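You operate a simulated robot arm through the tools that you are given. There is no shell and no other tool.

You are at the controls of a simulated robot arm. One attempt, no reset.

Task
Pulse the loaded tubes, then move the block card's tube to the block.
Fine: the heating block; shut the lid, press PULSE once; the other tube goes to the teal rack; the lid ends shut.

Only the result counts: the job must be done as asked and must still hold three seconds after the hand-in. Knocking over, shifting, dropping, spilling or breaking anything else fails it. A push-on lid holds only when it is set on centred and level and pressed home; a screw cap is set on level and turned clockwise until tight.

Robot
A 7-joint arm with a two-finger parallel gripper, fixed in place. Base frame: the origin is at the foot of the arm, x ahead of it, y to its left, z up; the work surface is at about z = 850. Units: mm, rad, N and s.
Its first joint turns from -2.304 to 2.304 rad. Payload 3.91 kg.
Tool frame: the origin (TCP) lies between the finger pads and is the grasp point; the fingertips stand 30 mm ahead of it; z points along the fingers, y is the line along which they close. Largest opening 110 mm; finger width 20, thickness 10; the body of the gripper, 48 by 112 mm, starts 55 mm behind the TCP.
Orientation is told as [roll, pitch, yaw] about the base's x, y, z axes, in that order, counted from this pose: with the fingers straight down and closing along the base's y, the tool's x points along the base's -x, its y along +y and its z along -z.

Tools
- The arm moves only by the tool jog_arm. Its argument "deltas" is a list of rows, each a list of 7 numbers: the finger opening in mm, from 0 to 110, then the shift along the tool's x, y, z in mm, then the turn, a rotation vector about the tool's x, y, z in rad. In form: [[hand, tx, ty, tz, ax, ay, az], ...]. A call has 1 to 20 rows; each row shifts and turns the commanded pose from where the row before left it, along the tool's axes as they then stand. A row lasts 0.2 s, in which the tool goes at most 50 mm and 0.15 rad; a call with a longer step from one row to the next is refused whole, and so is a gripper value outside its range. A pose out of reach is approached as far as the arm can. The call stops where the force on the tool passes 90 N (or 10 N more than at its start, if that is more) or the arm is blocked; 0.2 s more then pass. Each finger travels about 108 mm/s and halts on what it meets, pressing with about 31 N; the grip force reading is that of the motor and also rises with nothing between the fingers. The clock runs only during rows and for 0.2 s after the last one: add rows that do not move to give the fingers time. It gives the time, the measured TCP pose, the force on the tool (base axes), the opening and the grip force at its end, in the units of the frame above (readings bear some noise), with the torque about the TCP (base axes, N m) and any sound that the robot's microphone picked up.
- Cameras (640 x 400 px; columns grow to the right, rows downward): "scene" is fixed at [51.2, 499.9, 1647.9]; the picture's right is [0.50, -0.87, 0.00], its down [-0.76, -0.44, -0.49] and it looks along [0.42, 0.24, -0.87] (base axes); focal length 339 px, centre (320, 200). "wrist" rides on the gripper at [72, 17, -103] in the tool frame; the picture's right is [-0.23, 0.97, 0.00], its down [-0.76, -0.18, -0.62] and it looks along [-0.61, -0.14, 0.78] (tool axes); focal length 222 px, centre (320, 200). There is no depth. A picture from a camera that has moved, and an enlarged one, comes with that camera's place and axes in the base frame and with its lens.
- grab_frame(camera): a new picture of that camera. No time passes.
- close_up(camera, box): a new picture of the part [left, top, right, bottom] of that camera's present view, enlarged. No time passes.
- finish_job(): hands the job in; it is judged then, once.

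Places have to be worked out from the pictures, the camera data and where the tool is seen. Open the gripper and draw the arm clear of the work before you hand the job in, unless the task says otherwise.

The tools are called after ">>>" as name(argument=value, ...) on one line, values as JSON. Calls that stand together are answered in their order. jog_arm: Moves the arm, as the interface text tells. Its arguments: {"type":"object","properties":{"deltas":{"type":"array"}},"required":["deltas"]} The other tools are called the same way: grab_frame (camera) takes a picture; close_up (camera, box) takes an enlarged picture of a part of a camera's view; finish_job () hands the job in.

At the start:

```text
time: 0.0
position: [295.8, 612.5, 1195.0]
tcp_rot: [0.001, 0.0, 0.001]
wrist_force: [-0.3, 0.2, -0.1]
wrist_torque: [-0.02, 0.0, 0.01]
opening: 109.9
grasp_force: 0.1
```

scene: 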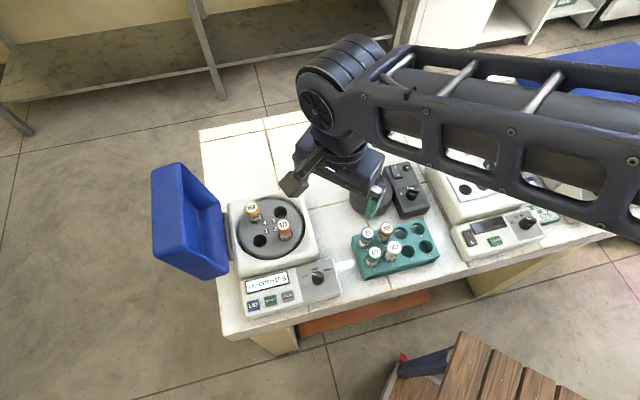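
wrist: 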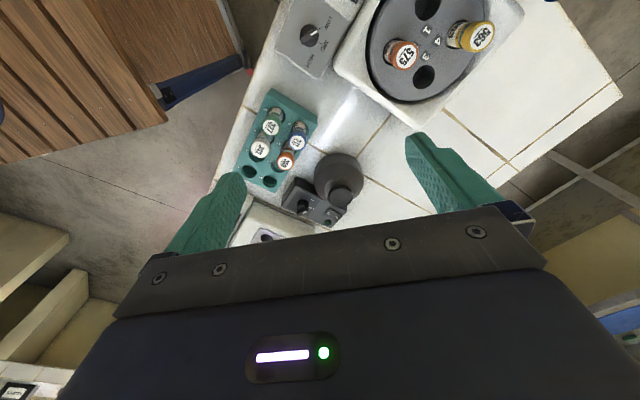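

I'll look closer at the centrifuge, racks, and panels first.

>>> close_up(camera="scene", box=[140, 150, 350, 330])

>>> close_up(camera="scene", box=[330, 140, 570, 290])

>>> close_up(camera="wrist", box=[220, 0, 540, 240])

>>> close_up(camera="scene", box=[400, 20, 640, 270])

```text
2.22 times, centred on (245, 240) of scene
camera zoom: at [51.2, 499.9, 1647.9], right [0.5, -0.87, 0.0], down [-0.76, -0.44, -0.49], along [0.42, 0.24, -0.87], focal length 753 px, centre (487, 111)
```

zoom: 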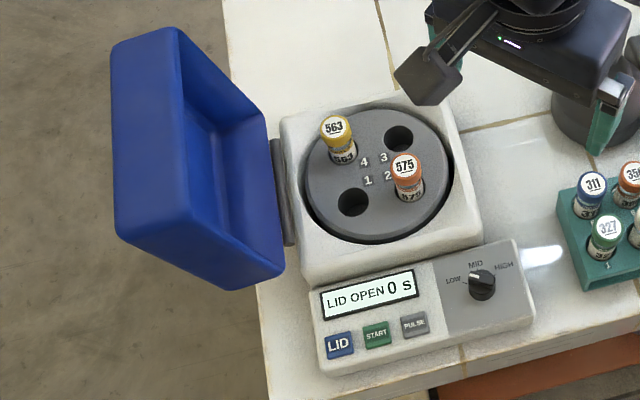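

```text
2.67 times, centred on (450, 215) of scene
camera zoom: at [51.2, 499.9, 1647.9], right [0.5, -0.87, 0.0], down [-0.76, -0.44, -0.49], along [0.42, 0.24, -0.87], focal length 903 px, centre (-27, 160)
```

zoom: 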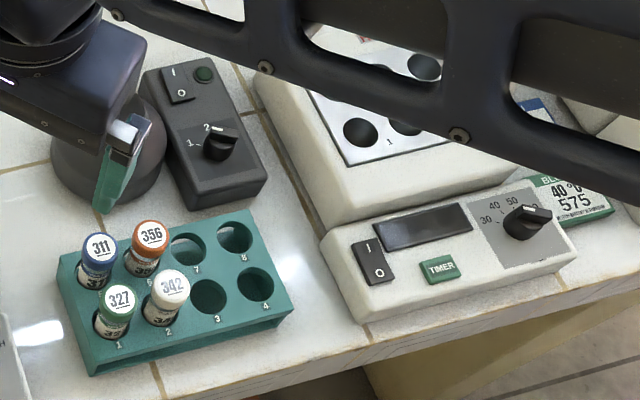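

```text
1.67 times, centred on (380, 120) of wrist
camera zoom: at [225.1, 629.3, 1299.3], right [0.23, 0.97, 0.0], down [0.76, -0.18, 0.62], along [0.61, -0.14, -0.78], focal length 370 px, centre (220, 333)
```

zoom: 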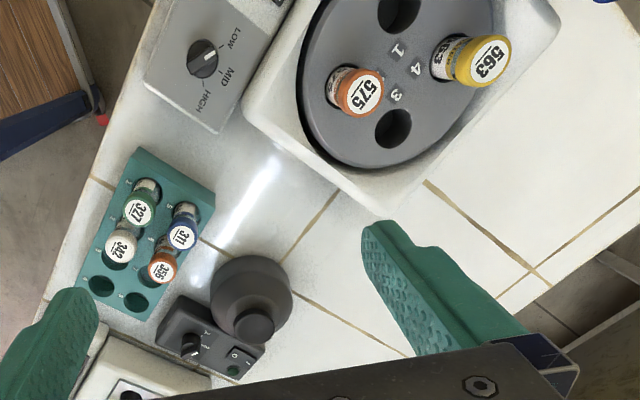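

```text
1.60 times, centred on (520, 145) of scene
camera zoom: at [51.2, 499.9, 1647.9], right [0.5, -0.87, 0.0], down [-0.76, -0.44, -0.49], along [0.42, 0.24, -0.87], focal length 542 px, centre (0, 288)
```

zoom: 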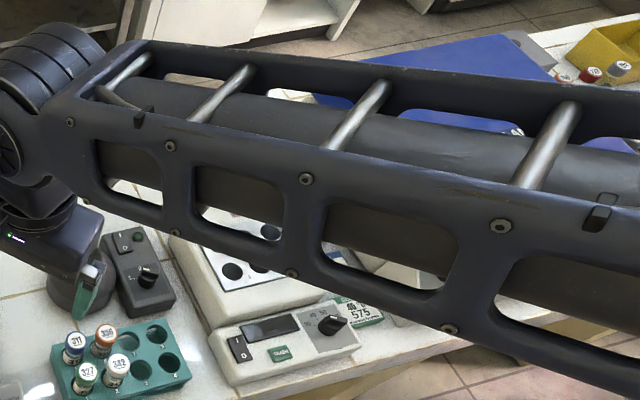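

The card on the block reads 575 at 40 °C, but the arm hides part of it. I'll move the hand at its present height toward the heating block to read it and check the settings.

>>> jog_arm(deltas=[[110, -20, -32, 0, 0, 0, 0], [110, -20, -32, 0, 0, 0, 0], [110, -20, -32, 0, 0, 0, 0], [110, -20, -32, 0, 0, 0, 0], [110, -20, -32, 0, 0, 0, 0]])

>>> grab_frame(camera="wrist")

>>> grab_frame(camera="scene")

```text
time: 1.2
position: [397.7, 450.9, 1194.6]
tcp_rot: [0.0, 0.0, 0.002]
wrist_force: [-0.9, -0.4, 0.6]
wrist_torque: [-0.04, -0.02, 0.03]
opening: 110.0
grasp_force: 0.0
```

```text
taken
camera wrist: at [326.8, 467.4, 1299.1], right [0.23, 0.97, 0.0], down [0.76, -0.18, 0.62], along [0.61, -0.14, -0.78], focal length 222 px, centre (320, 200)
```

wrist: 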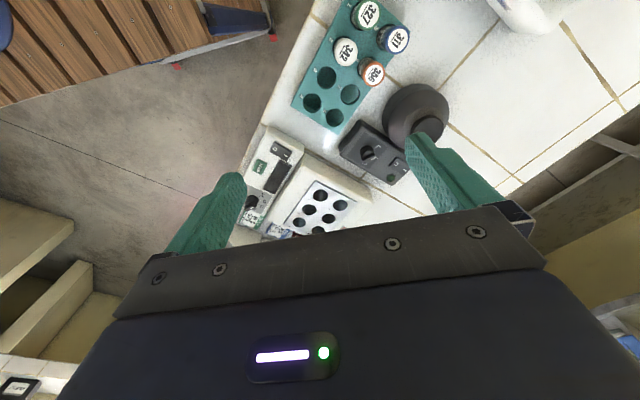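

```text
taken
```

scene: 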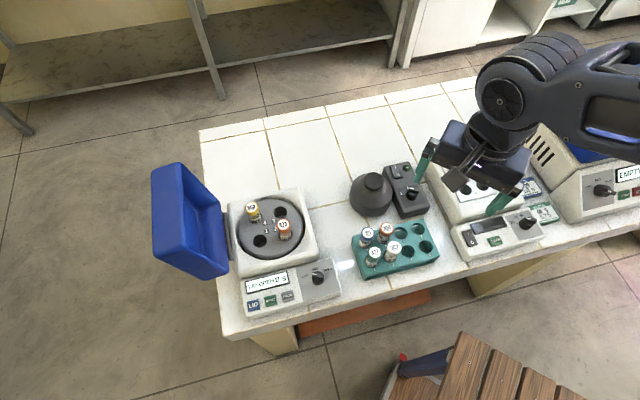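

Partly visible now; I'll move further along so both cameras clear the block and its cards.

>>> jog_arm(deltas=[[110, -22, -42, 0, 0, 0, 0], [110, -22, -42, 0, 0, 0, 0], [110, -22, -42, 0, 0, 0, 0], [110, -22, -42, 0, 0, 0, 0], [110, -22, -42, 0, 0, 0, 0], [110, -22, -42, 0, 0, 0, 0], [110, -22, -42, 0, 0, 0, 0], [110, -22, -42, 0, 0, 0, 0]])

>>> grab_frame(camera="wrist")

>>> grab_frame(camera="scene")

>>> close_up(camera="scene", box=[420, 120, 640, 270])

>>> close_up(camera="scene", box=[500, 170, 580, 230])

```text
time: 3.0
position: [574.4, 118.0, 1197.6]
tcp_rot: [0.0, -0.001, 0.003]
wrist_force: [-0.7, 0.6, -0.4]
wrist_torque: [0.01, 0.01, -0.02]
opening: 110.1
grasp_force: 0.0
```

```text
taken
camera wrist: at [503.0, 133.8, 1300.4], right [0.23, 0.97, 0.0], down [0.76, -0.18, 0.62], along [0.61, -0.14, -0.78], focal length 222 px, centre (320, 200)
```

wrist: 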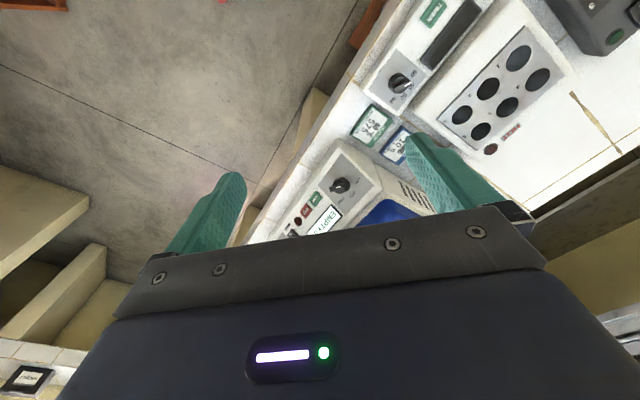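

```text
taken
```

scene: 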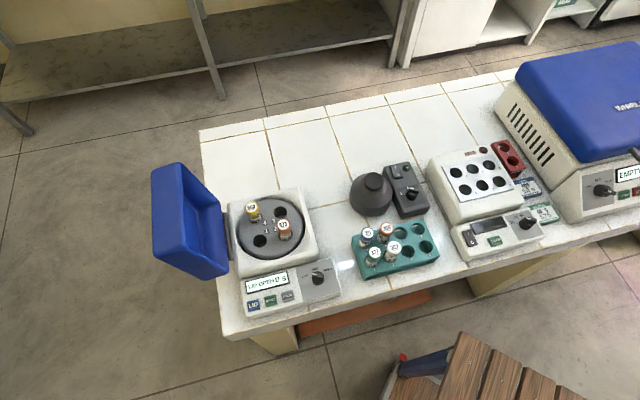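

```text
2.67 times, centred on (530, 195) of scene
camera zoom: at [51.2, 499.9, 1647.9], right [0.5, -0.87, 0.0], down [-0.76, -0.44, -0.49], along [0.42, 0.24, -0.87], focal length 903 px, centre (-240, 213)
```

zoom: 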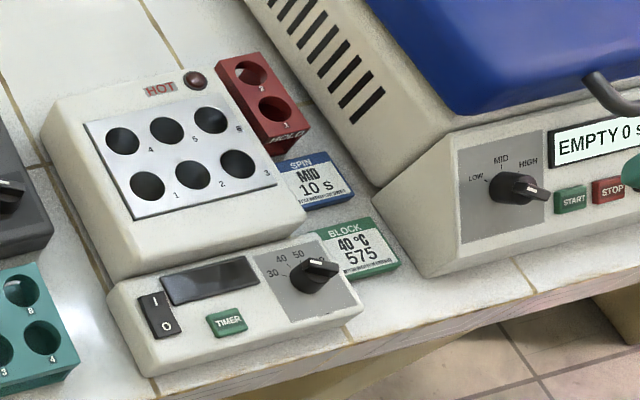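

```text
6.67 times, centred on (540, 200) of scene
camera zoom: at [51.2, 499.9, 1647.9], right [0.5, -0.87, 0.0], down [-0.76, -0.44, -0.49], along [0.42, 0.24, -0.87], focal length 2258 px, centre (-1147, 200)
```

zoom: 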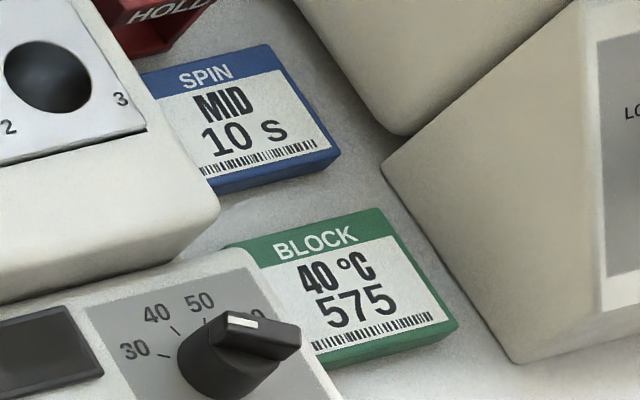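

Card says tube 575 goes to the block; the settings there aren't part of the request, so I leave them. Now I go back toward the centrifuge and yaw the hand so the wrist camera looks along +y at it.

>>> jog_arm(deltas=[[110, 28, 38, 0, 0, 0, 0], [110, 28, 38, 0, 0, 0, 0], [110, 28, 38, 0, 0, 0, 0], [110, 28, 38, 0, 0, 0, 0], [110, 28, 38, 0, 0, 0, 0], [110, 28, 38, 0, 0, 0, 0], [110, 28, 38, 0, 0, 0, 0], [110, 28, 38, 0, 0, 0, 0], [110, 28, 38, 0, 0, 0, 0], [110, 28, 38, 0, 0, 0, 0], [110, 0, 0, 0, 0, 0, -0.14], [110, 0, 0, 0, 0, 0, -0.14], [110, 0, 0, 0, 0, 0, -0.14], [110, 0, 0, 0, 0, 0, -0.14], [110, 0, 0, 0, 0, 0, -0.14], [110, 0, 0, 0, 0, 0, -0.14], [110, 0, 0, 0, 0, 0, -0.14], [110, 0, 0, 0, 0, 0, -0.14], [110, 0, 0, 0, 0, 0, -0.14], [110, 0, 0, 0, 0, 0, -0.14]])

>>> grab_frame(camera="wrist")

>>> grab_frame(camera="scene")

```text
time: 7.2
position: [293.1, 496.9, 1195.9]
tcp_rot: [0.0, 0.0, 1.403]
wrist_force: [-0.2, -0.6, -0.3]
wrist_torque: [-0.03, 0.02, 0.0]
opening: 110.0
grasp_force: 0.1
```

```text
taken
camera wrist: at [265.2, 428.0, 1299.0], right [-0.92, 0.39, 0.0], down [0.3, 0.72, 0.62], along [0.24, 0.58, -0.78], focal length 222 px, centre (320, 200)
```

wrist: 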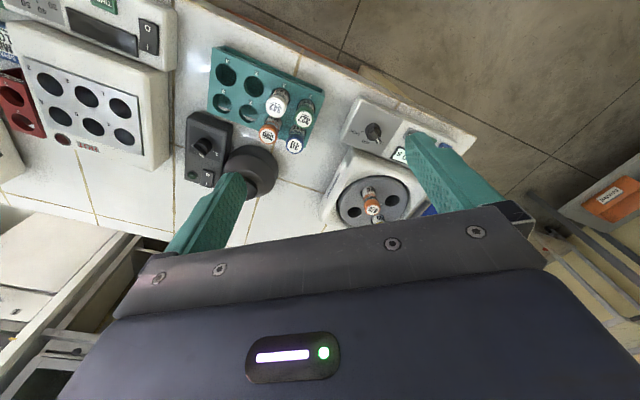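

```text
taken
```

scene: 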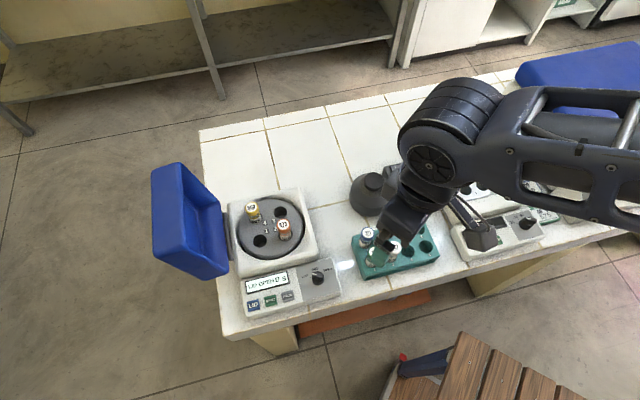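

Too far back; move 190 mm in +y so the centrifuge sits mid-view.

>>> jog_arm(deltas=[[110, -45, 8, 0, 0, 0, 0], [110, -45, 8, 0, 0, 0, 0], [110, -45, 8, 0, 0, 0, 0], [110, -45, 8, 0, 0, 0, 0]])

>>> grab_frame(camera="wrist")

>>> close_up(camera="wrist", box=[200, 0, 520, 210])

```text
time: 8.2
position: [291.7, 680.1, 1198.8]
tcp_rot: [0.001, -0.003, 1.401]
wrist_force: [0.7, -0.1, 1.9]
wrist_torque: [0.02, 0.01, 0.01]
opening: 109.7
grasp_force: 0.0
```

```text
taken
camera wrist: at [264.0, 611.0, 1300.7], right [-0.92, 0.39, 0.0], down [0.3, 0.72, 0.62], along [0.24, 0.57, -0.78], focal length 222 px, centre (320, 200)
```

wrist: 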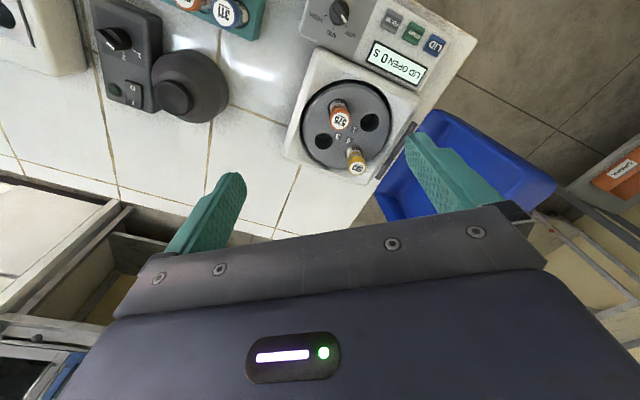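

```text
1.90 times, centred on (360, 105) of wrist
camera zoom: at [264.0, 611.0, 1300.7], right [-0.92, 0.39, 0.0], down [0.3, 0.72, 0.62], along [0.24, 0.57, -0.78], focal length 423 px, centre (244, 381)
```

zoom: 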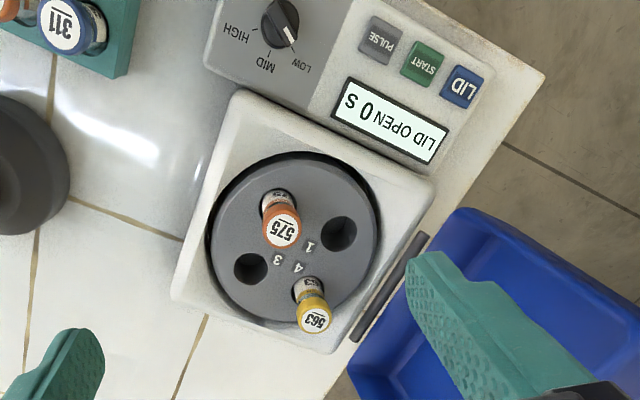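

Geometry of the centrifuge is taking shape (body centre ≈ (280,763), rotated 45°, hinge axis through ≈(212,839,926)). I need a close look at the lid from both cameras.

>>> close_up(camera="scene", box=[140, 150, 250, 290])

>>> close_up(camera="scene", box=[220, 180, 350, 325])

>>> close_up(camera="wrist", box=[360, 90, 600, 240])

```text
2.86 times, centred on (195, 220) of scene
camera zoom: at [51.2, 499.9, 1647.9], right [0.5, -0.87, 0.0], down [-0.76, -0.44, -0.49], along [0.42, 0.24, -0.87], focal length 968 px, centre (677, 143)
```

zoom: 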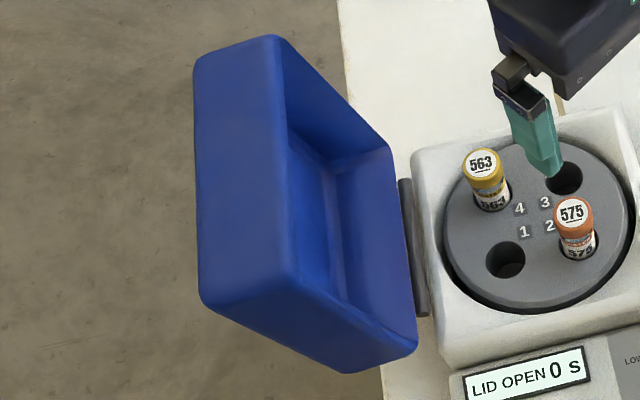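

```text
2.76 times, centred on (285, 252) of scene
camera zoom: at [51.2, 499.9, 1647.9], right [0.5, -0.87, 0.0], down [-0.76, -0.44, -0.49], along [0.42, 0.24, -0.87], focal length 934 px, centre (417, 55)
```

zoom: 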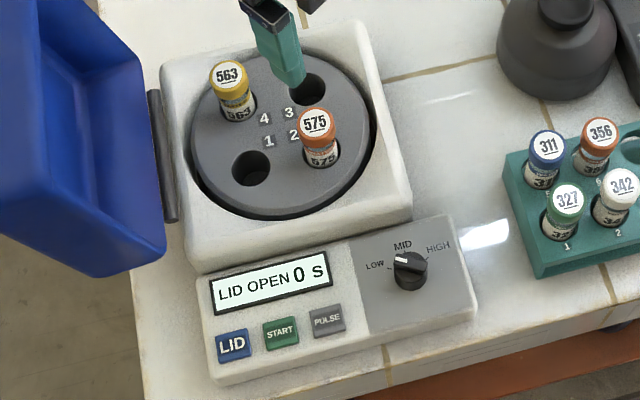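

```text
2.67 times, centred on (480, 165) of wrist
camera zoom: at [264.0, 611.0, 1300.7], right [-0.92, 0.39, 0.0], down [0.3, 0.72, 0.62], along [0.24, 0.57, -0.78], focal length 592 px, centre (-107, 293)
```

zoom: 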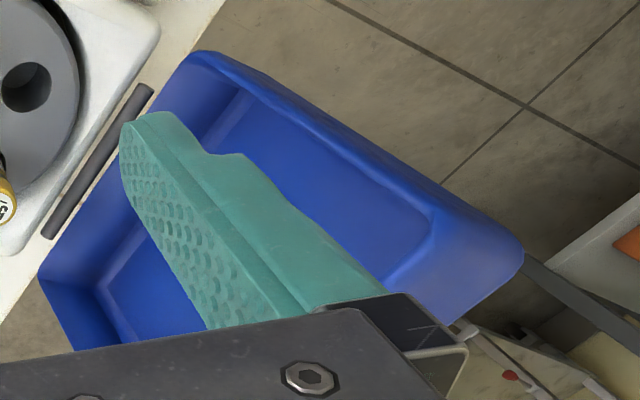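

Lid is open about 100°, hinge axis along (0.707,0.707), top of lid ≈ z 1130. I'll turn the hand to yaw 45° (tool y across the hinge), rise, and close the fingers before going over the lid.

>>> jog_arm(deltas=[[60, 0, 0, -8, 0, 0, 0.123], [20, 0, 0, -8, 0, 0, 0.123], [0, 0, 0, -8, 0, 0, 0.123], [0, 0, 0, -8, 0, 0, 0.123], [0, 0, 0, -8, 0, 0, 0.124], [0, 0, 0, 0, 0, 0, 0]])

>>> grab_frame(camera="wrist")

```text
time: 9.6
position: [291.9, 679.9, 1236.2]
tcp_rot: [0.001, -0.001, 0.784]
wrist_force: [0.1, -0.1, -0.2]
wrist_torque: [-0.02, -0.02, 0.01]
opening: 0.0
grasp_force: 30.8
```

```text
taken
camera wrist: at [229.5, 640.6, 1339.3], right [-0.53, 0.85, 0.0], down [0.67, 0.41, 0.62], along [0.53, 0.33, -0.78], focal length 222 px, centre (320, 200)
```

wrist: 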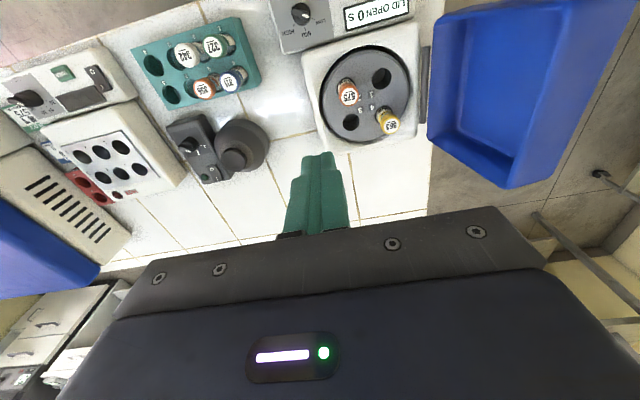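

The lid's far free corner triangulates to ≈(241,911,1127), consistent. Now move across above the lid (tip at z≈1206) to behind it.

>>> jog_arm(deltas=[[0, -7, 40.5, 0, 0, 0, 0], [0, -7, 40.5, 0, 0, 0, 0], [0, -7, 40.5, 0, 0, 0, 0], [0, -7, 40.5, 0, 0, 0, 0], [0, -7, 40.5, 0, 0, 0, 0], [0, -7, 40.5, 0, 0, 0, 0], [0, -7, 41, 0, 0, 0, 0], [0, 0, 0, 0, 0, 0, 0]])

>>> grab_frame(camera="scene")

>>> grab_frame(camera="wrist")

```text
time: 11.4
position: [135.2, 889.2, 1233.1]
tcp_rot: [0.002, -0.001, 0.786]
wrist_force: [0.1, -0.2, -0.2]
wrist_torque: [0.02, -0.06, 0.02]
opening: 0.1
grasp_force: 31.6
out of reach, approached as far as the arm can: row 7
```

```text
taken
```

scene: 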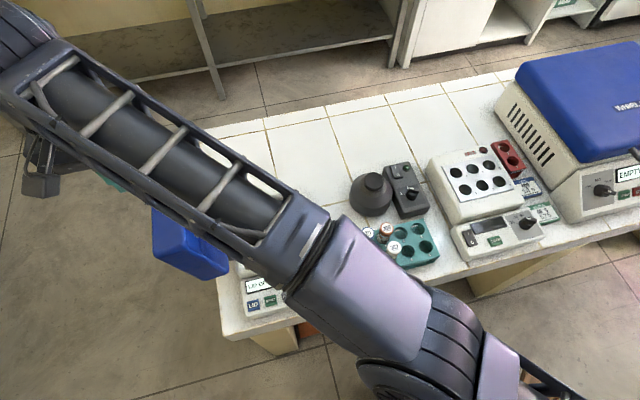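

```text
taken
camera wrist: at [73.0, 849.0, 1336.7], right [-0.53, 0.85, 0.0], down [0.66, 0.41, 0.62], along [0.53, 0.33, -0.78], focal length 222 px, centre (320, 200)
```

wrist: 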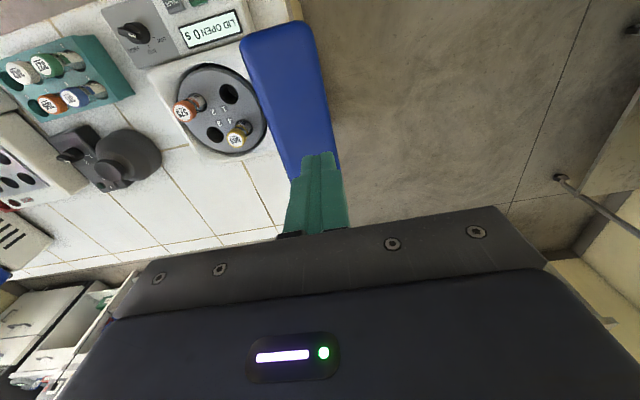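

Reach ran out at radius ~900, so I'll shift toward the near side of the lid (smaller radius) and just behind its back face, staying above it.

>>> jog_arm(deltas=[[0, 30, 0, 0, 0, 0, 0], [0, 8, 26, 0, 0, 0, 0], [0, 0, 4, 0, 0, 0, 0], [0, 0, 0, 0, 0, 0, 0]])

>>> grab_frame(camera="wrist")

```text
time: 12.4
position: [109.5, 890.7, 1228.9]
tcp_rot: [0.0, -0.001, 0.786]
wrist_force: [-1.2, -0.8, 0.5]
wrist_torque: [0.02, -0.03, -0.05]
opening: 0.0
grasp_force: 31.3
out of reach, approached as far as the arm can: row 1, 2
```

```text
taken
camera wrist: at [47.5, 850.5, 1332.0], right [-0.53, 0.85, 0.0], down [0.66, 0.41, 0.62], along [0.53, 0.33, -0.78], focal length 222 px, centre (320, 200)
```

wrist: 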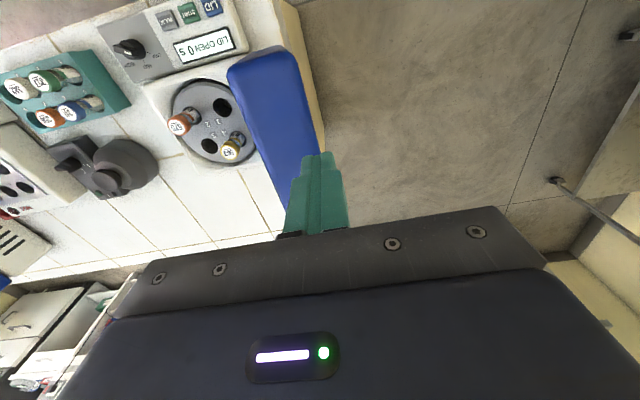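

Near the limit; I'll shift a bit more along −p and lower slightly to see whether the commanded pose matches the measured one.

>>> jog_arm(deltas=[[0, 20, 0, 15, 0, 0, 0], [0, 0, 0, 15, 0, 0, 0], [0, 0, 0, 0, 0, 0, 0]])

>>> grab_frame(camera="wrist")

```text
time: 13.2
position: [94.8, 896.4, 1204.5]
tcp_rot: [-0.001, 0.002, 0.783]
wrist_force: [0.5, 0.5, 0.4]
wrist_torque: [0.01, -0.02, -0.01]
opening: 0.2
grasp_force: 31.6
out of reach, approached as far as the arm can: row 1, 2
```

```text
taken
camera wrist: at [33.4, 856.7, 1307.7], right [-0.53, 0.85, 0.0], down [0.66, 0.41, 0.62], along [0.53, 0.33, -0.78], focal length 222 px, centre (320, 200)
```

wrist: 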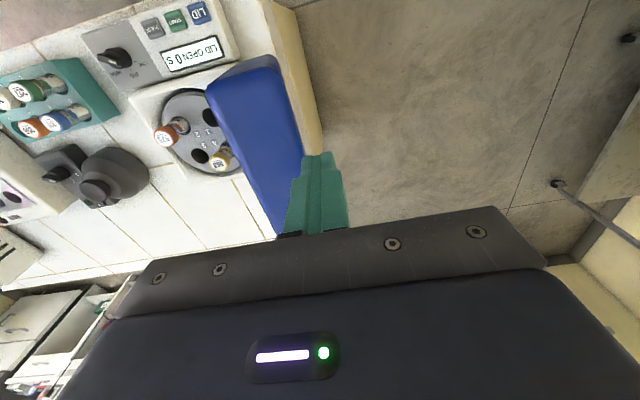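

Command is slightly past reach; I pull back 20 mm in −h and then descend behind the lid's back face.

>>> jog_arm(deltas=[[0, 0, -20, 0, 0, 0, 0], [0, 0, 0, 0, 0, 0, 0], [0, 0, 0, 25, 0, 0, 0], [0, 0, 0, 25, 0, 0, 0], [0, 0, 0, 25, 0, 0, 0], [0, 0, 0, 25, 0, 0, 0], [0, 0, 0, 0, 0, 0, 0]])

>>> grab_frame(camera="wrist")

>>> grab_frame(camera="scene")

```text
time: 14.8
position: [109.0, 925.0, 1116.9]
tcp_rot: [-0.001, 0.0, 0.783]
wrist_force: [-0.2, -0.5, 0.1]
wrist_torque: [-0.05, -0.02, 0.04]
opening: 0.3
grasp_force: 30.8
out of reach, approached as far as the arm can: row 1, 3, 4, 5, 6
```

```text
taken
camera wrist: at [46.7, 884.7, 1221.6], right [-0.53, 0.85, 0.0], down [0.66, 0.41, 0.62], along [0.53, 0.33, -0.78], focal length 222 px, centre (320, 200)
```

wrist: 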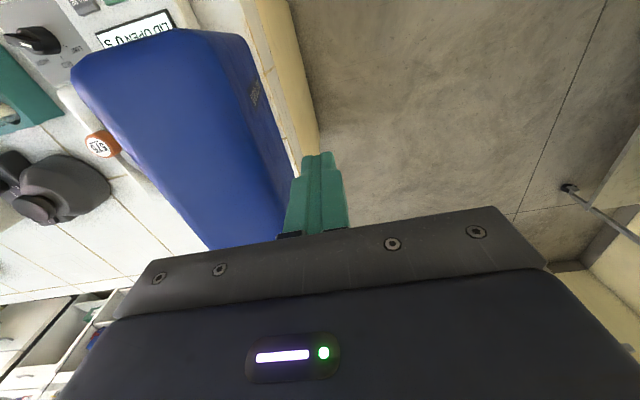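

```text
taken
```

scene: 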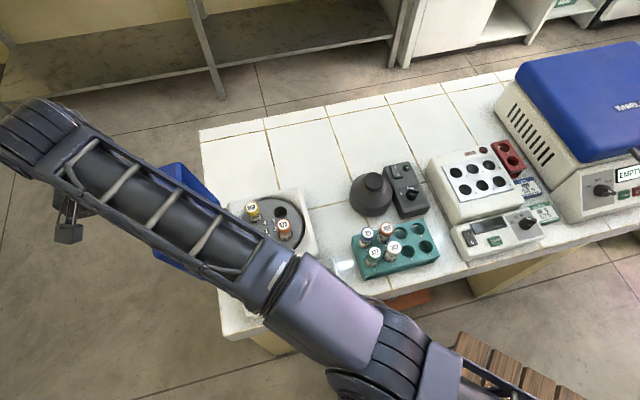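

I'm behind the lid at about h=+133 mm from the hinge, tip z≈1087. Now push in −h gradually, watching the pose and force.

>>> jog_arm(deltas=[[0, 0, -15, 0, 0, 0, 0], [0, 0, -15, 0, 0, 0, 0], [0, 0, 0, 0, 0, 0, 0]])

>>> grab_frame(camera="wrist")

```text
time: 15.6
position: [129.9, 923.3, 1123.9]
tcp_rot: [0.0, 0.0, 0.787]
wrist_force: [-1.1, -0.6, 0.9]
wrist_torque: [-0.02, 0.02, -0.01]
opening: 0.0
grasp_force: 31.2
out of reach, approached as far as the arm can: row 1, 2
```

```text
taken
camera wrist: at [67.5, 883.5, 1227.8], right [-0.53, 0.85, 0.0], down [0.66, 0.41, 0.62], along [0.53, 0.33, -0.78], focal length 222 px, centre (320, 200)
```

wrist: 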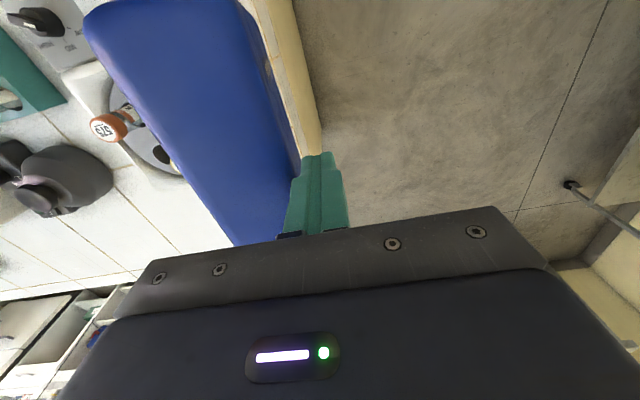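

Still at the reach boundary; I step the command back toward the base (−y) to get within reach.

>>> jog_arm(deltas=[[0, 10, -10, 0, 0, 0, 0], [0, 10, -10, 0, 0, 0, 0], [0, 0, 0, 0, 0, 0, 0]])

>>> grab_frame(camera="wrist")

```text
time: 16.4
position: [128.1, 922.0, 1127.9]
tcp_rot: [0.001, 0.0, 0.783]
wrist_force: [0.1, 0.9, -1.0]
wrist_torque: [-0.02, 0.02, -0.01]
opening: 0.0
grasp_force: 31.0
out of reach, approached as far as the arm can: row 1, 2
```

```text
taken
camera wrist: at [67.2, 882.4, 1231.7], right [-0.53, 0.85, 0.0], down [0.66, 0.41, 0.62], along [0.53, 0.33, -0.78], focal length 222 px, centre (320, 200)
```

wrist: 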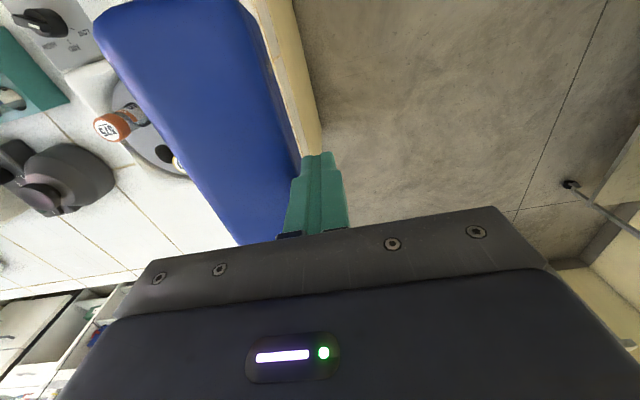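

Slowly approaching the reachable zone; continue with −h and −y steps, looking for contact.

>>> jog_arm(deltas=[[0, 10, -10, 0, 0, 0, 0], [0, 10, -10, 0, 0, 0, 0], [0, 0, 0, 0, 0, 0, 0]])

>>> grab_frame(camera="wrist")

```text
time: 17.2
position: [127.6, 919.3, 1133.7]
tcp_rot: [-0.002, 0.0, 0.785]
wrist_force: [0.1, 0.2, -0.2]
wrist_torque: [0.0, -0.02, 0.0]
opening: 0.0
grasp_force: 31.4
out of reach, approached as far as the arm can: row 1, 2
```

```text
taken
camera wrist: at [66.3, 880.7, 1237.3], right [-0.53, 0.85, 0.0], down [0.66, 0.41, 0.62], along [0.53, 0.33, -0.78], focal length 222 px, centre (320, 200)
```

wrist: 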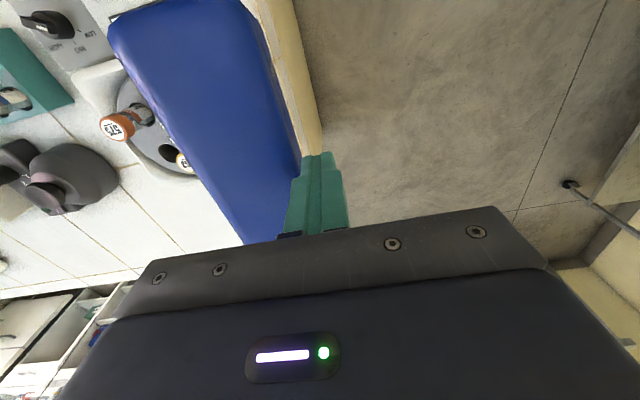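

No contact yet (force ≈0). Keep drawing the command back in −y.

>>> jog_arm(deltas=[[0, 10, -10, 0, 0, 0, 0], [0, 10, -10, 0, 0, 0, 0], [0, 10, -10, 0, 0, 0, 0], [0, 0, 0, 0, 0, 0, 0]])

>>> grab_frame(camera="wrist")

```text
time: 18.2
position: [127.6, 918.1, 1143.0]
tcp_rot: [-0.002, -0.001, 0.784]
wrist_force: [0.5, 0.5, -0.2]
wrist_torque: [-0.02, 0.01, 0.04]
opening: 0.0
grasp_force: 30.8
out of reach, approached as far as the arm can: row 1, 2, 3
```

```text
taken
camera wrist: at [66.0, 878.0, 1246.8], right [-0.53, 0.85, 0.0], down [0.66, 0.41, 0.62], along [0.53, 0.33, -0.78], focal length 222 px, centre (320, 200)
```

wrist: 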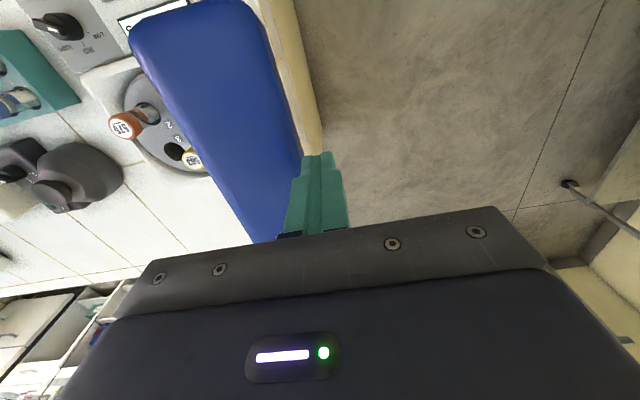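

The arm is at full stretch, where small inward steps don't bend the elbow. I'll request one larger step in −h and slightly down, which also begins the lid push.

>>> jog_arm(deltas=[[0, 0, -44, 15, 0, 0, 0], [0, 0, 0, 0, 0, 0, 0]])

>>> grab_frame(camera="wrist")

```text
time: 18.8
position: [157.3, 918.8, 1139.9]
tcp_rot: [0.004, -0.003, 0.787]
wrist_force: [-29.1, -6.5, 30.2]
wrist_torque: [-0.37, 0.64, -0.19]
opening: 0.1
grasp_force: 31.5
out of reach, approached as far as the arm can: row 1
```

```text
taken
camera wrist: at [95.7, 878.3, 1243.3], right [-0.53, 0.85, 0.0], down [0.66, 0.41, 0.62], along [0.53, 0.33, -0.78], focal length 222 px, centre (320, 200)
```

wrist: 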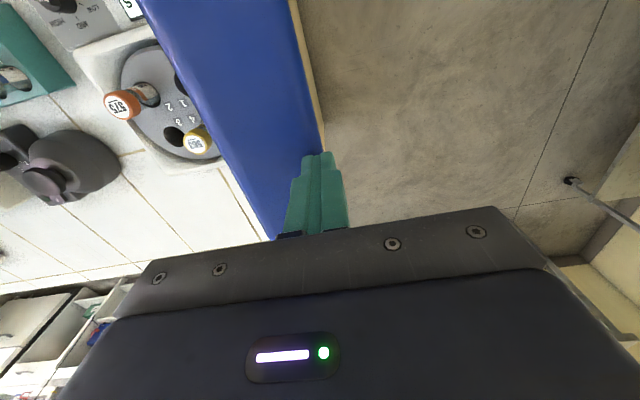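

Contact, but the tip only catches the rounded top edge (upward force). I back off in −x, then try a large inward step to unlock the elbow.

>>> jog_arm(deltas=[[0, 25, 25, 0, 0, 0, 0], [0, 10, 10, 0, 0, 0, 0], [0, 33, -33, 14, 0, 0, 0], [0, 0, 0, 0, 0, 0, 0]])

>>> grab_frame(camera="wrist")

```text
time: 19.8
position: [112.9, 920.5, 1134.8]
tcp_rot: [-0.001, 0.002, 0.784]
wrist_force: [0.5, -0.4, -0.6]
wrist_torque: [-0.03, 0.0, 0.0]
opening: 0.2
grasp_force: 31.5
out of reach, approached as far as the arm can: row 3
```

```text
taken
camera wrist: at [50.0, 879.9, 1239.6], right [-0.53, 0.85, 0.0], down [0.66, 0.41, 0.62], along [0.53, 0.33, -0.78], focal length 222 px, centre (320, 200)
```

wrist: 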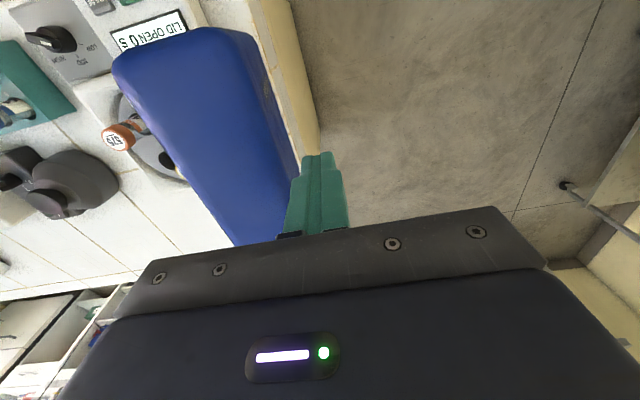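

Outward moves seem possible while inward ones are blocked, as if the elbow went past straight. I'll test by going outward to full stretch then back in.

>>> jog_arm(deltas=[[0, -20, 20, 0, 0, 0, 0], [0, 0, 0, 0, 0, 0, 0]])

>>> jog_arm(deltas=[[0, -20, 20, 0, 0, 0, 0], [0, 0, 0, 0, 0, 0, 0]])

>>> grab_frame(camera="scene")

```text
time: 20.4
position: [111.9, 921.8, 1129.5]
tcp_rot: [0.0, 0.001, 0.785]
wrist_force: [-0.3, 0.3, 0.1]
wrist_torque: [0.04, -0.03, 0.0]
opening: 0.0
grasp_force: 31.1
out of reach, approached as far as the arm can: row 1
```

```text
time: 21.0
position: [112.1, 923.6, 1122.6]
tcp_rot: [0.0, 0.0, 0.784]
wrist_force: [-0.4, 0.2, 0.0]
wrist_torque: [0.01, 0.01, 0.03]
opening: 0.1
grasp_force: 30.7
out of reach, approached as far as the arm can: row 1
```

```text
taken
```

scene: 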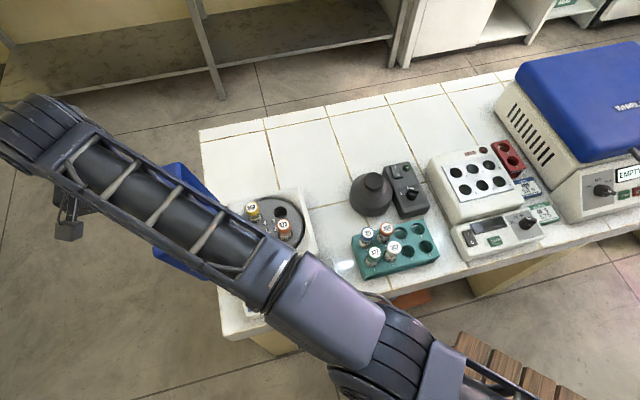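

Truly at full stretch. I'll move up and inward with large steps (safe, away from the lid) to bend the elbow again.

>>> jog_arm(deltas=[[0, 15, 5, -45, 0, 0, 0], [0, 15, 5, -45, 0, 0, 0], [0, 20, -5, -45, 0, 0, 0], [0, 20, -5, -45, 0, 0, 0], [0, 20, -5, -45, 0, 0, 0], [0, 0, 0, 0, 0, 0, 0]])

>>> grab_frame(camera="scene")

```text
time: 22.4
position: [49.5, 829.6, 1329.9]
tcp_rot: [0.002, -0.001, 0.784]
wrist_force: [-0.1, -0.8, 1.6]
wrist_torque: [0.04, 0.0, 0.03]
opening: 0.3
grasp_force: 31.0
out of reach, approached as far as the arm can: row 1, 2, 4, 5
```

```text
taken
```

scene: 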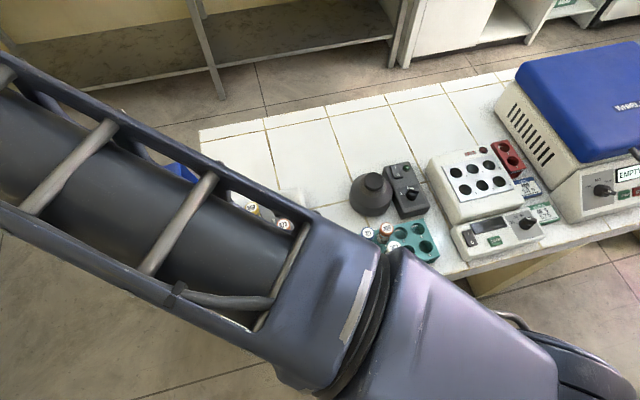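

Now a test of inward motion from up here, well clear of everything.

>>> jog_arm(deltas=[[0, 30, -30, 0, 0, 0, 0], [0, 30, -30, 0, 0, 0, 0], [0, 30, -30, 0, 0, 0, 0], [0, 0, 0, 0, 0, 0, 0]])

```text
time: 23.4
position: [46.7, 702.2, 1328.4]
tcp_rot: [-0.001, -0.001, 0.784]
wrist_force: [0.0, -0.2, 0.9]
wrist_torque: [0.01, 0.04, -0.01]
opening: 0.1
grasp_force: 30.5
```

Free again. Now descend to z≈1205 here, then go out to a point behind the lid but within reach (≈(91,881)).

>>> jog_arm(deltas=[[0, 0, 0, 41, 0, 0, 0], [0, 0, 0, 41, 0, 0, 0], [0, 0, 0, 41, 0, 0, 0], [0, -39.6, 23.8, 0, 0, 0, 0], [0, -39.6, 23.8, 0, 0, 0, 0], [0, -39.6, 23.8, 0, 0, 0, 0], [0, -39.6, 23.8, 0, 0, 0, 0], [0, 0, 0, 0, 0, 0, 0]])

>>> grab_frame(camera="wrist")

```text
time: 25.2
position: [93.0, 880.8, 1206.3]
tcp_rot: [-0.002, 0.001, 0.784]
wrist_force: [0.5, -0.1, 0.5]
wrist_torque: [0.0, -0.02, 0.0]
opening: 0.1
grasp_force: 30.8
```

```text
taken
camera wrist: at [31.4, 841.0, 1310.1], right [-0.53, 0.85, 0.0], down [0.66, 0.41, 0.62], along [0.53, 0.33, -0.78], focal length 222 px, centre (320, 200)
```

wrist: 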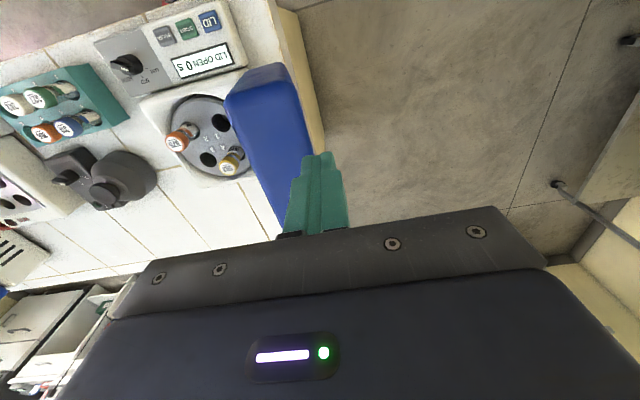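

Within reach now. Descend behind the lid, easing a few mm more in +h on the way.

>>> jog_arm(deltas=[[0, 0, 0, 30, 0, 0, 0], [0, 2, 8, 10, 0, 0, 0], [0, 0, 0, 25, 0, 0, 0], [0, 0, 0, 25, 0, 0, 0], [0, 0, 0, 25, 0, 0, 0], [0, 0, 0, 0, 0, 0, 0]])

>>> grab_frame(camera="wrist")

```text
time: 26.6
position: [85.5, 884.0, 1091.7]
tcp_rot: [0.0, -0.001, 0.783]
wrist_force: [-0.5, -0.4, 0.2]
wrist_torque: [0.0, 0.01, 0.01]
opening: 0.0
grasp_force: 30.8
```

```text
taken
camera wrist: at [23.2, 845.0, 1195.7], right [-0.53, 0.85, 0.0], down [0.66, 0.41, 0.62], along [0.53, 0.33, -0.78], focal length 222 px, centre (320, 200)
```

wrist: 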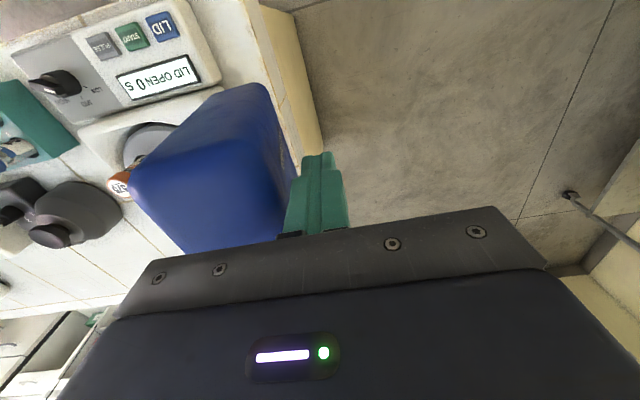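

Clear behind the lid. Push in −h in small steps, raising slightly for body clearance.

>>> jog_arm(deltas=[[0, 0, -10, -6, 0, 0, 0], [0, 0, -15, 0, 0, 0, 0], [0, 0, -15, 0, 0, 0, 0], [0, 0, -15, 0, 0, 0, 0], [0, 0, 0, 0, 0, 0, 0]])

>>> grab_frame(camera="wrist")

```text
time: 27.8
position: [124.3, 847.2, 1096.5]
tcp_rot: [-0.001, -0.001, 0.782]
wrist_force: [-0.2, -0.4, 0.7]
wrist_torque: [0.02, 0.0, -0.01]
opening: 0.0
grasp_force: 30.8
```

```text
taken
camera wrist: at [63.4, 806.7, 1200.4], right [-0.53, 0.85, 0.0], down [0.66, 0.41, 0.62], along [0.53, 0.33, -0.78], focal length 222 px, centre (320, 200)
```

wrist: 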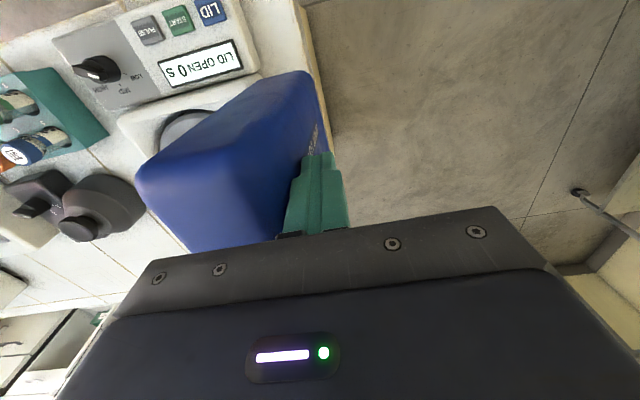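

The lid is swinging with little force. Continue pushing.

>>> jog_arm(deltas=[[0, 0, -15, 0, 0, 0, 0], [0, 0, -15, 0, 0, 0, 0], [0, 0, -15, 0, 0, 0, 0], [0, 0, 0, 0, 0, 0, 0]])

>>> grab_frame(camera="wrist")

```text
time: 28.8
position: [157.3, 813.9, 1098.1]
tcp_rot: [0.0, 0.0, 0.784]
wrist_force: [0.6, 0.8, -0.3]
wrist_torque: [0.01, -0.03, 0.0]
opening: 0.1
grasp_force: 31.5
```

```text
taken
camera wrist: at [94.7, 773.7, 1200.6], right [-0.53, 0.85, 0.0], down [0.66, 0.41, 0.62], along [0.53, 0.33, -0.78], focal length 222 px, centre (320, 200)
```

wrist: 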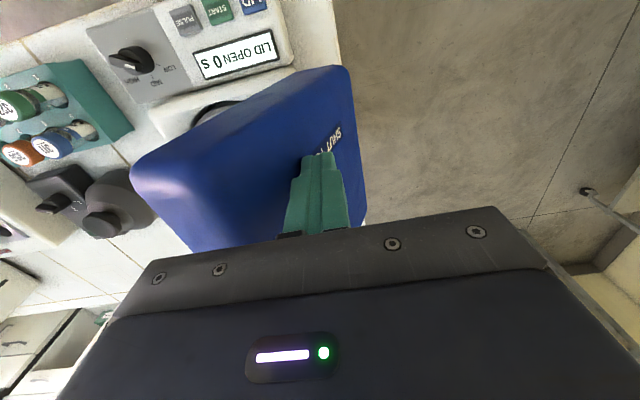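

Lid is past vertical and holds against the finger. Continue with slight descent.

>>> jog_arm(deltas=[[0, 0, -15, 3, 0, 0, 0], [0, 0, -15, 4, 0, 0, 0], [0, 0, -15, 5, 0, 0, 0], [0, 0, -15, 6, 0, 0, 0], [0, 0, 0, 0, 0, 0, 0]])

>>> grab_frame(camera="wrist")

>>> grab_frame(camera="scene")

```text
time: 30.0
position: [198.3, 772.2, 1079.4]
tcp_rot: [0.001, -0.001, 0.785]
wrist_force: [0.2, 0.4, 0.3]
wrist_torque: [-0.02, 0.01, -0.03]
opening: 0.0
grasp_force: 30.6
```

```text
taken
camera wrist: at [136.3, 731.9, 1182.4], right [-0.53, 0.85, 0.0], down [0.66, 0.41, 0.62], along [0.53, 0.33, -0.78], focal length 222 px, centre (320, 200)
```

wrist: 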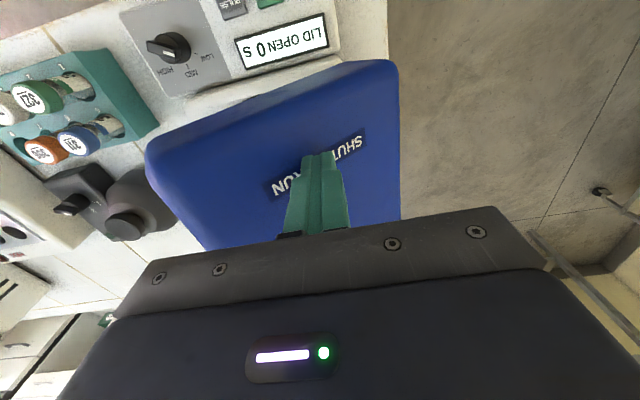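

```text
taken
```

scene: 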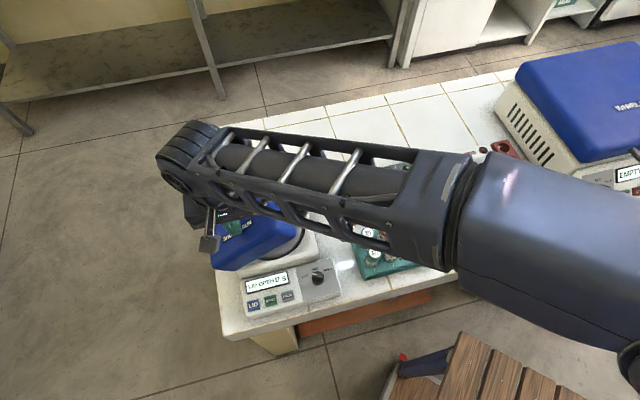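

Lid is at ~45° and stays put (friction hinge). Follow the arc: more down as it closes.

>>> jog_arm(deltas=[[0, 0, -15, 8.5, 0, 0, 0], [0, 0, -15, 8.5, 0, 0, 0], [0, 0, -13, 13, 0, 0, 0], [0, 0, -13, 13, 0, 0, 0], [0, 0, 0, 0, 0, 0, 0]])

>>> grab_frame(camera="wrist")

>>> close_up(camera="scene", box=[140, 150, 350, 330])

```text
time: 31.2
position: [238.3, 731.9, 1035.5]
tcp_rot: [0.001, 0.0, 0.785]
wrist_force: [0.3, 0.2, 0.4]
wrist_torque: [0.0, 0.0, -0.02]
opening: 0.4
grasp_force: 30.9
```

```text
taken
camera wrist: at [176.3, 692.5, 1139.5], right [-0.53, 0.85, 0.0], down [0.66, 0.41, 0.62], along [0.53, 0.33, -0.78], focal length 222 px, centre (320, 200)
```

wrist: 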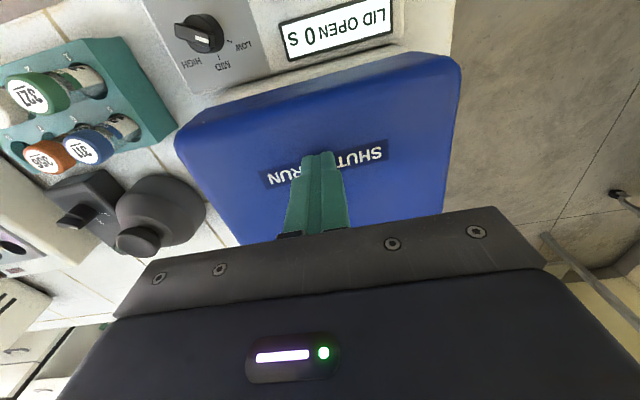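

```text
2.22 times, centred on (245, 240) of scene
camera zoom: at [51.2, 499.9, 1647.9], right [0.5, -0.87, 0.0], down [-0.76, -0.44, -0.49], along [0.42, 0.24, -0.87], focal length 753 px, centre (487, 111)
```

zoom: 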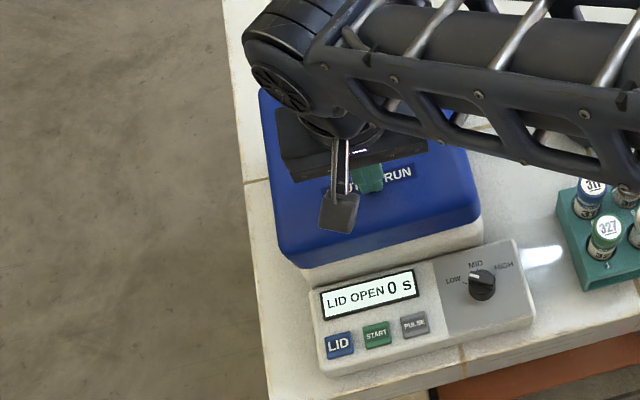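

Lid looks nearly closed but the display still says LID OPEN. I'll lift a bit, move over the free edge's centre and press down gently.

>>> jog_arm(deltas=[[0, 0, 0, -20, 0, 0, 0], [0, -25, -28, 0, 0, 0, 0], [0, -25, -28, 0, 0, 0, 0], [0, 0, 0, 10, 0, 0, 0], [0, 0, 0, 10, 0, 0, 0], [0, 0, 0, 6, 0, 0, 0], [0, 0, 0, 6, 0, 0, 0], [0, 0, 0, 6, 0, 0, 0], [0, 0, 0, 0, 0, 0, 0]])

>>> close_up(camera="scene", box=[200, 150, 350, 330])

>>> grab_frame(camera="wrist")

```text
time: 33.3
position: [314.3, 730.3, 1026.7]
tcp_rot: [0.005, -0.01, 0.784]
wrist_force: [-3.1, -12.2, 19.8]
wrist_torque: [-0.55, 0.16, -0.03]
opening: 0.3
grasp_force: 30.7
stopped in row 9: the force on the tool passed its limit at 94 N (the readings are from after the stop); the commanded pose is now the measured one
```

```text
2.22 times, centred on (275, 240) of scene
camera zoom: at [51.2, 499.9, 1647.9], right [0.5, -0.87, 0.0], down [-0.76, -0.44, -0.49], along [0.42, 0.24, -0.87], focal length 753 px, centre (420, 111)
```

zoom: 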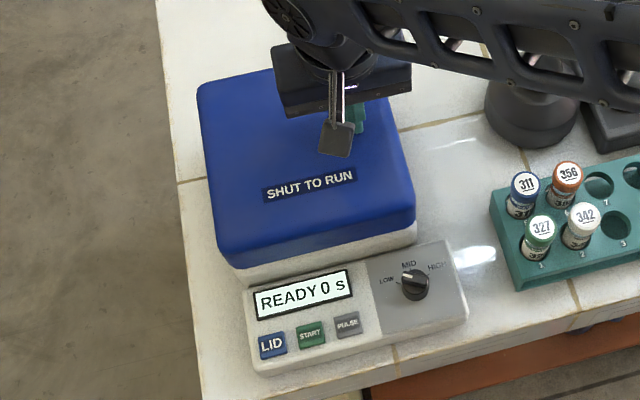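

```text
taken
camera wrist: at [251.8, 689.1, 1129.0], right [-0.53, 0.85, 0.01], down [0.66, 0.41, 0.63], along [0.53, 0.34, -0.78], focal length 222 px, centre (320, 200)
```

wrist: 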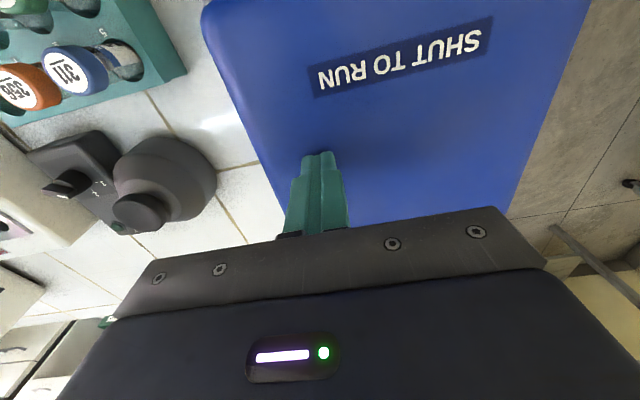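

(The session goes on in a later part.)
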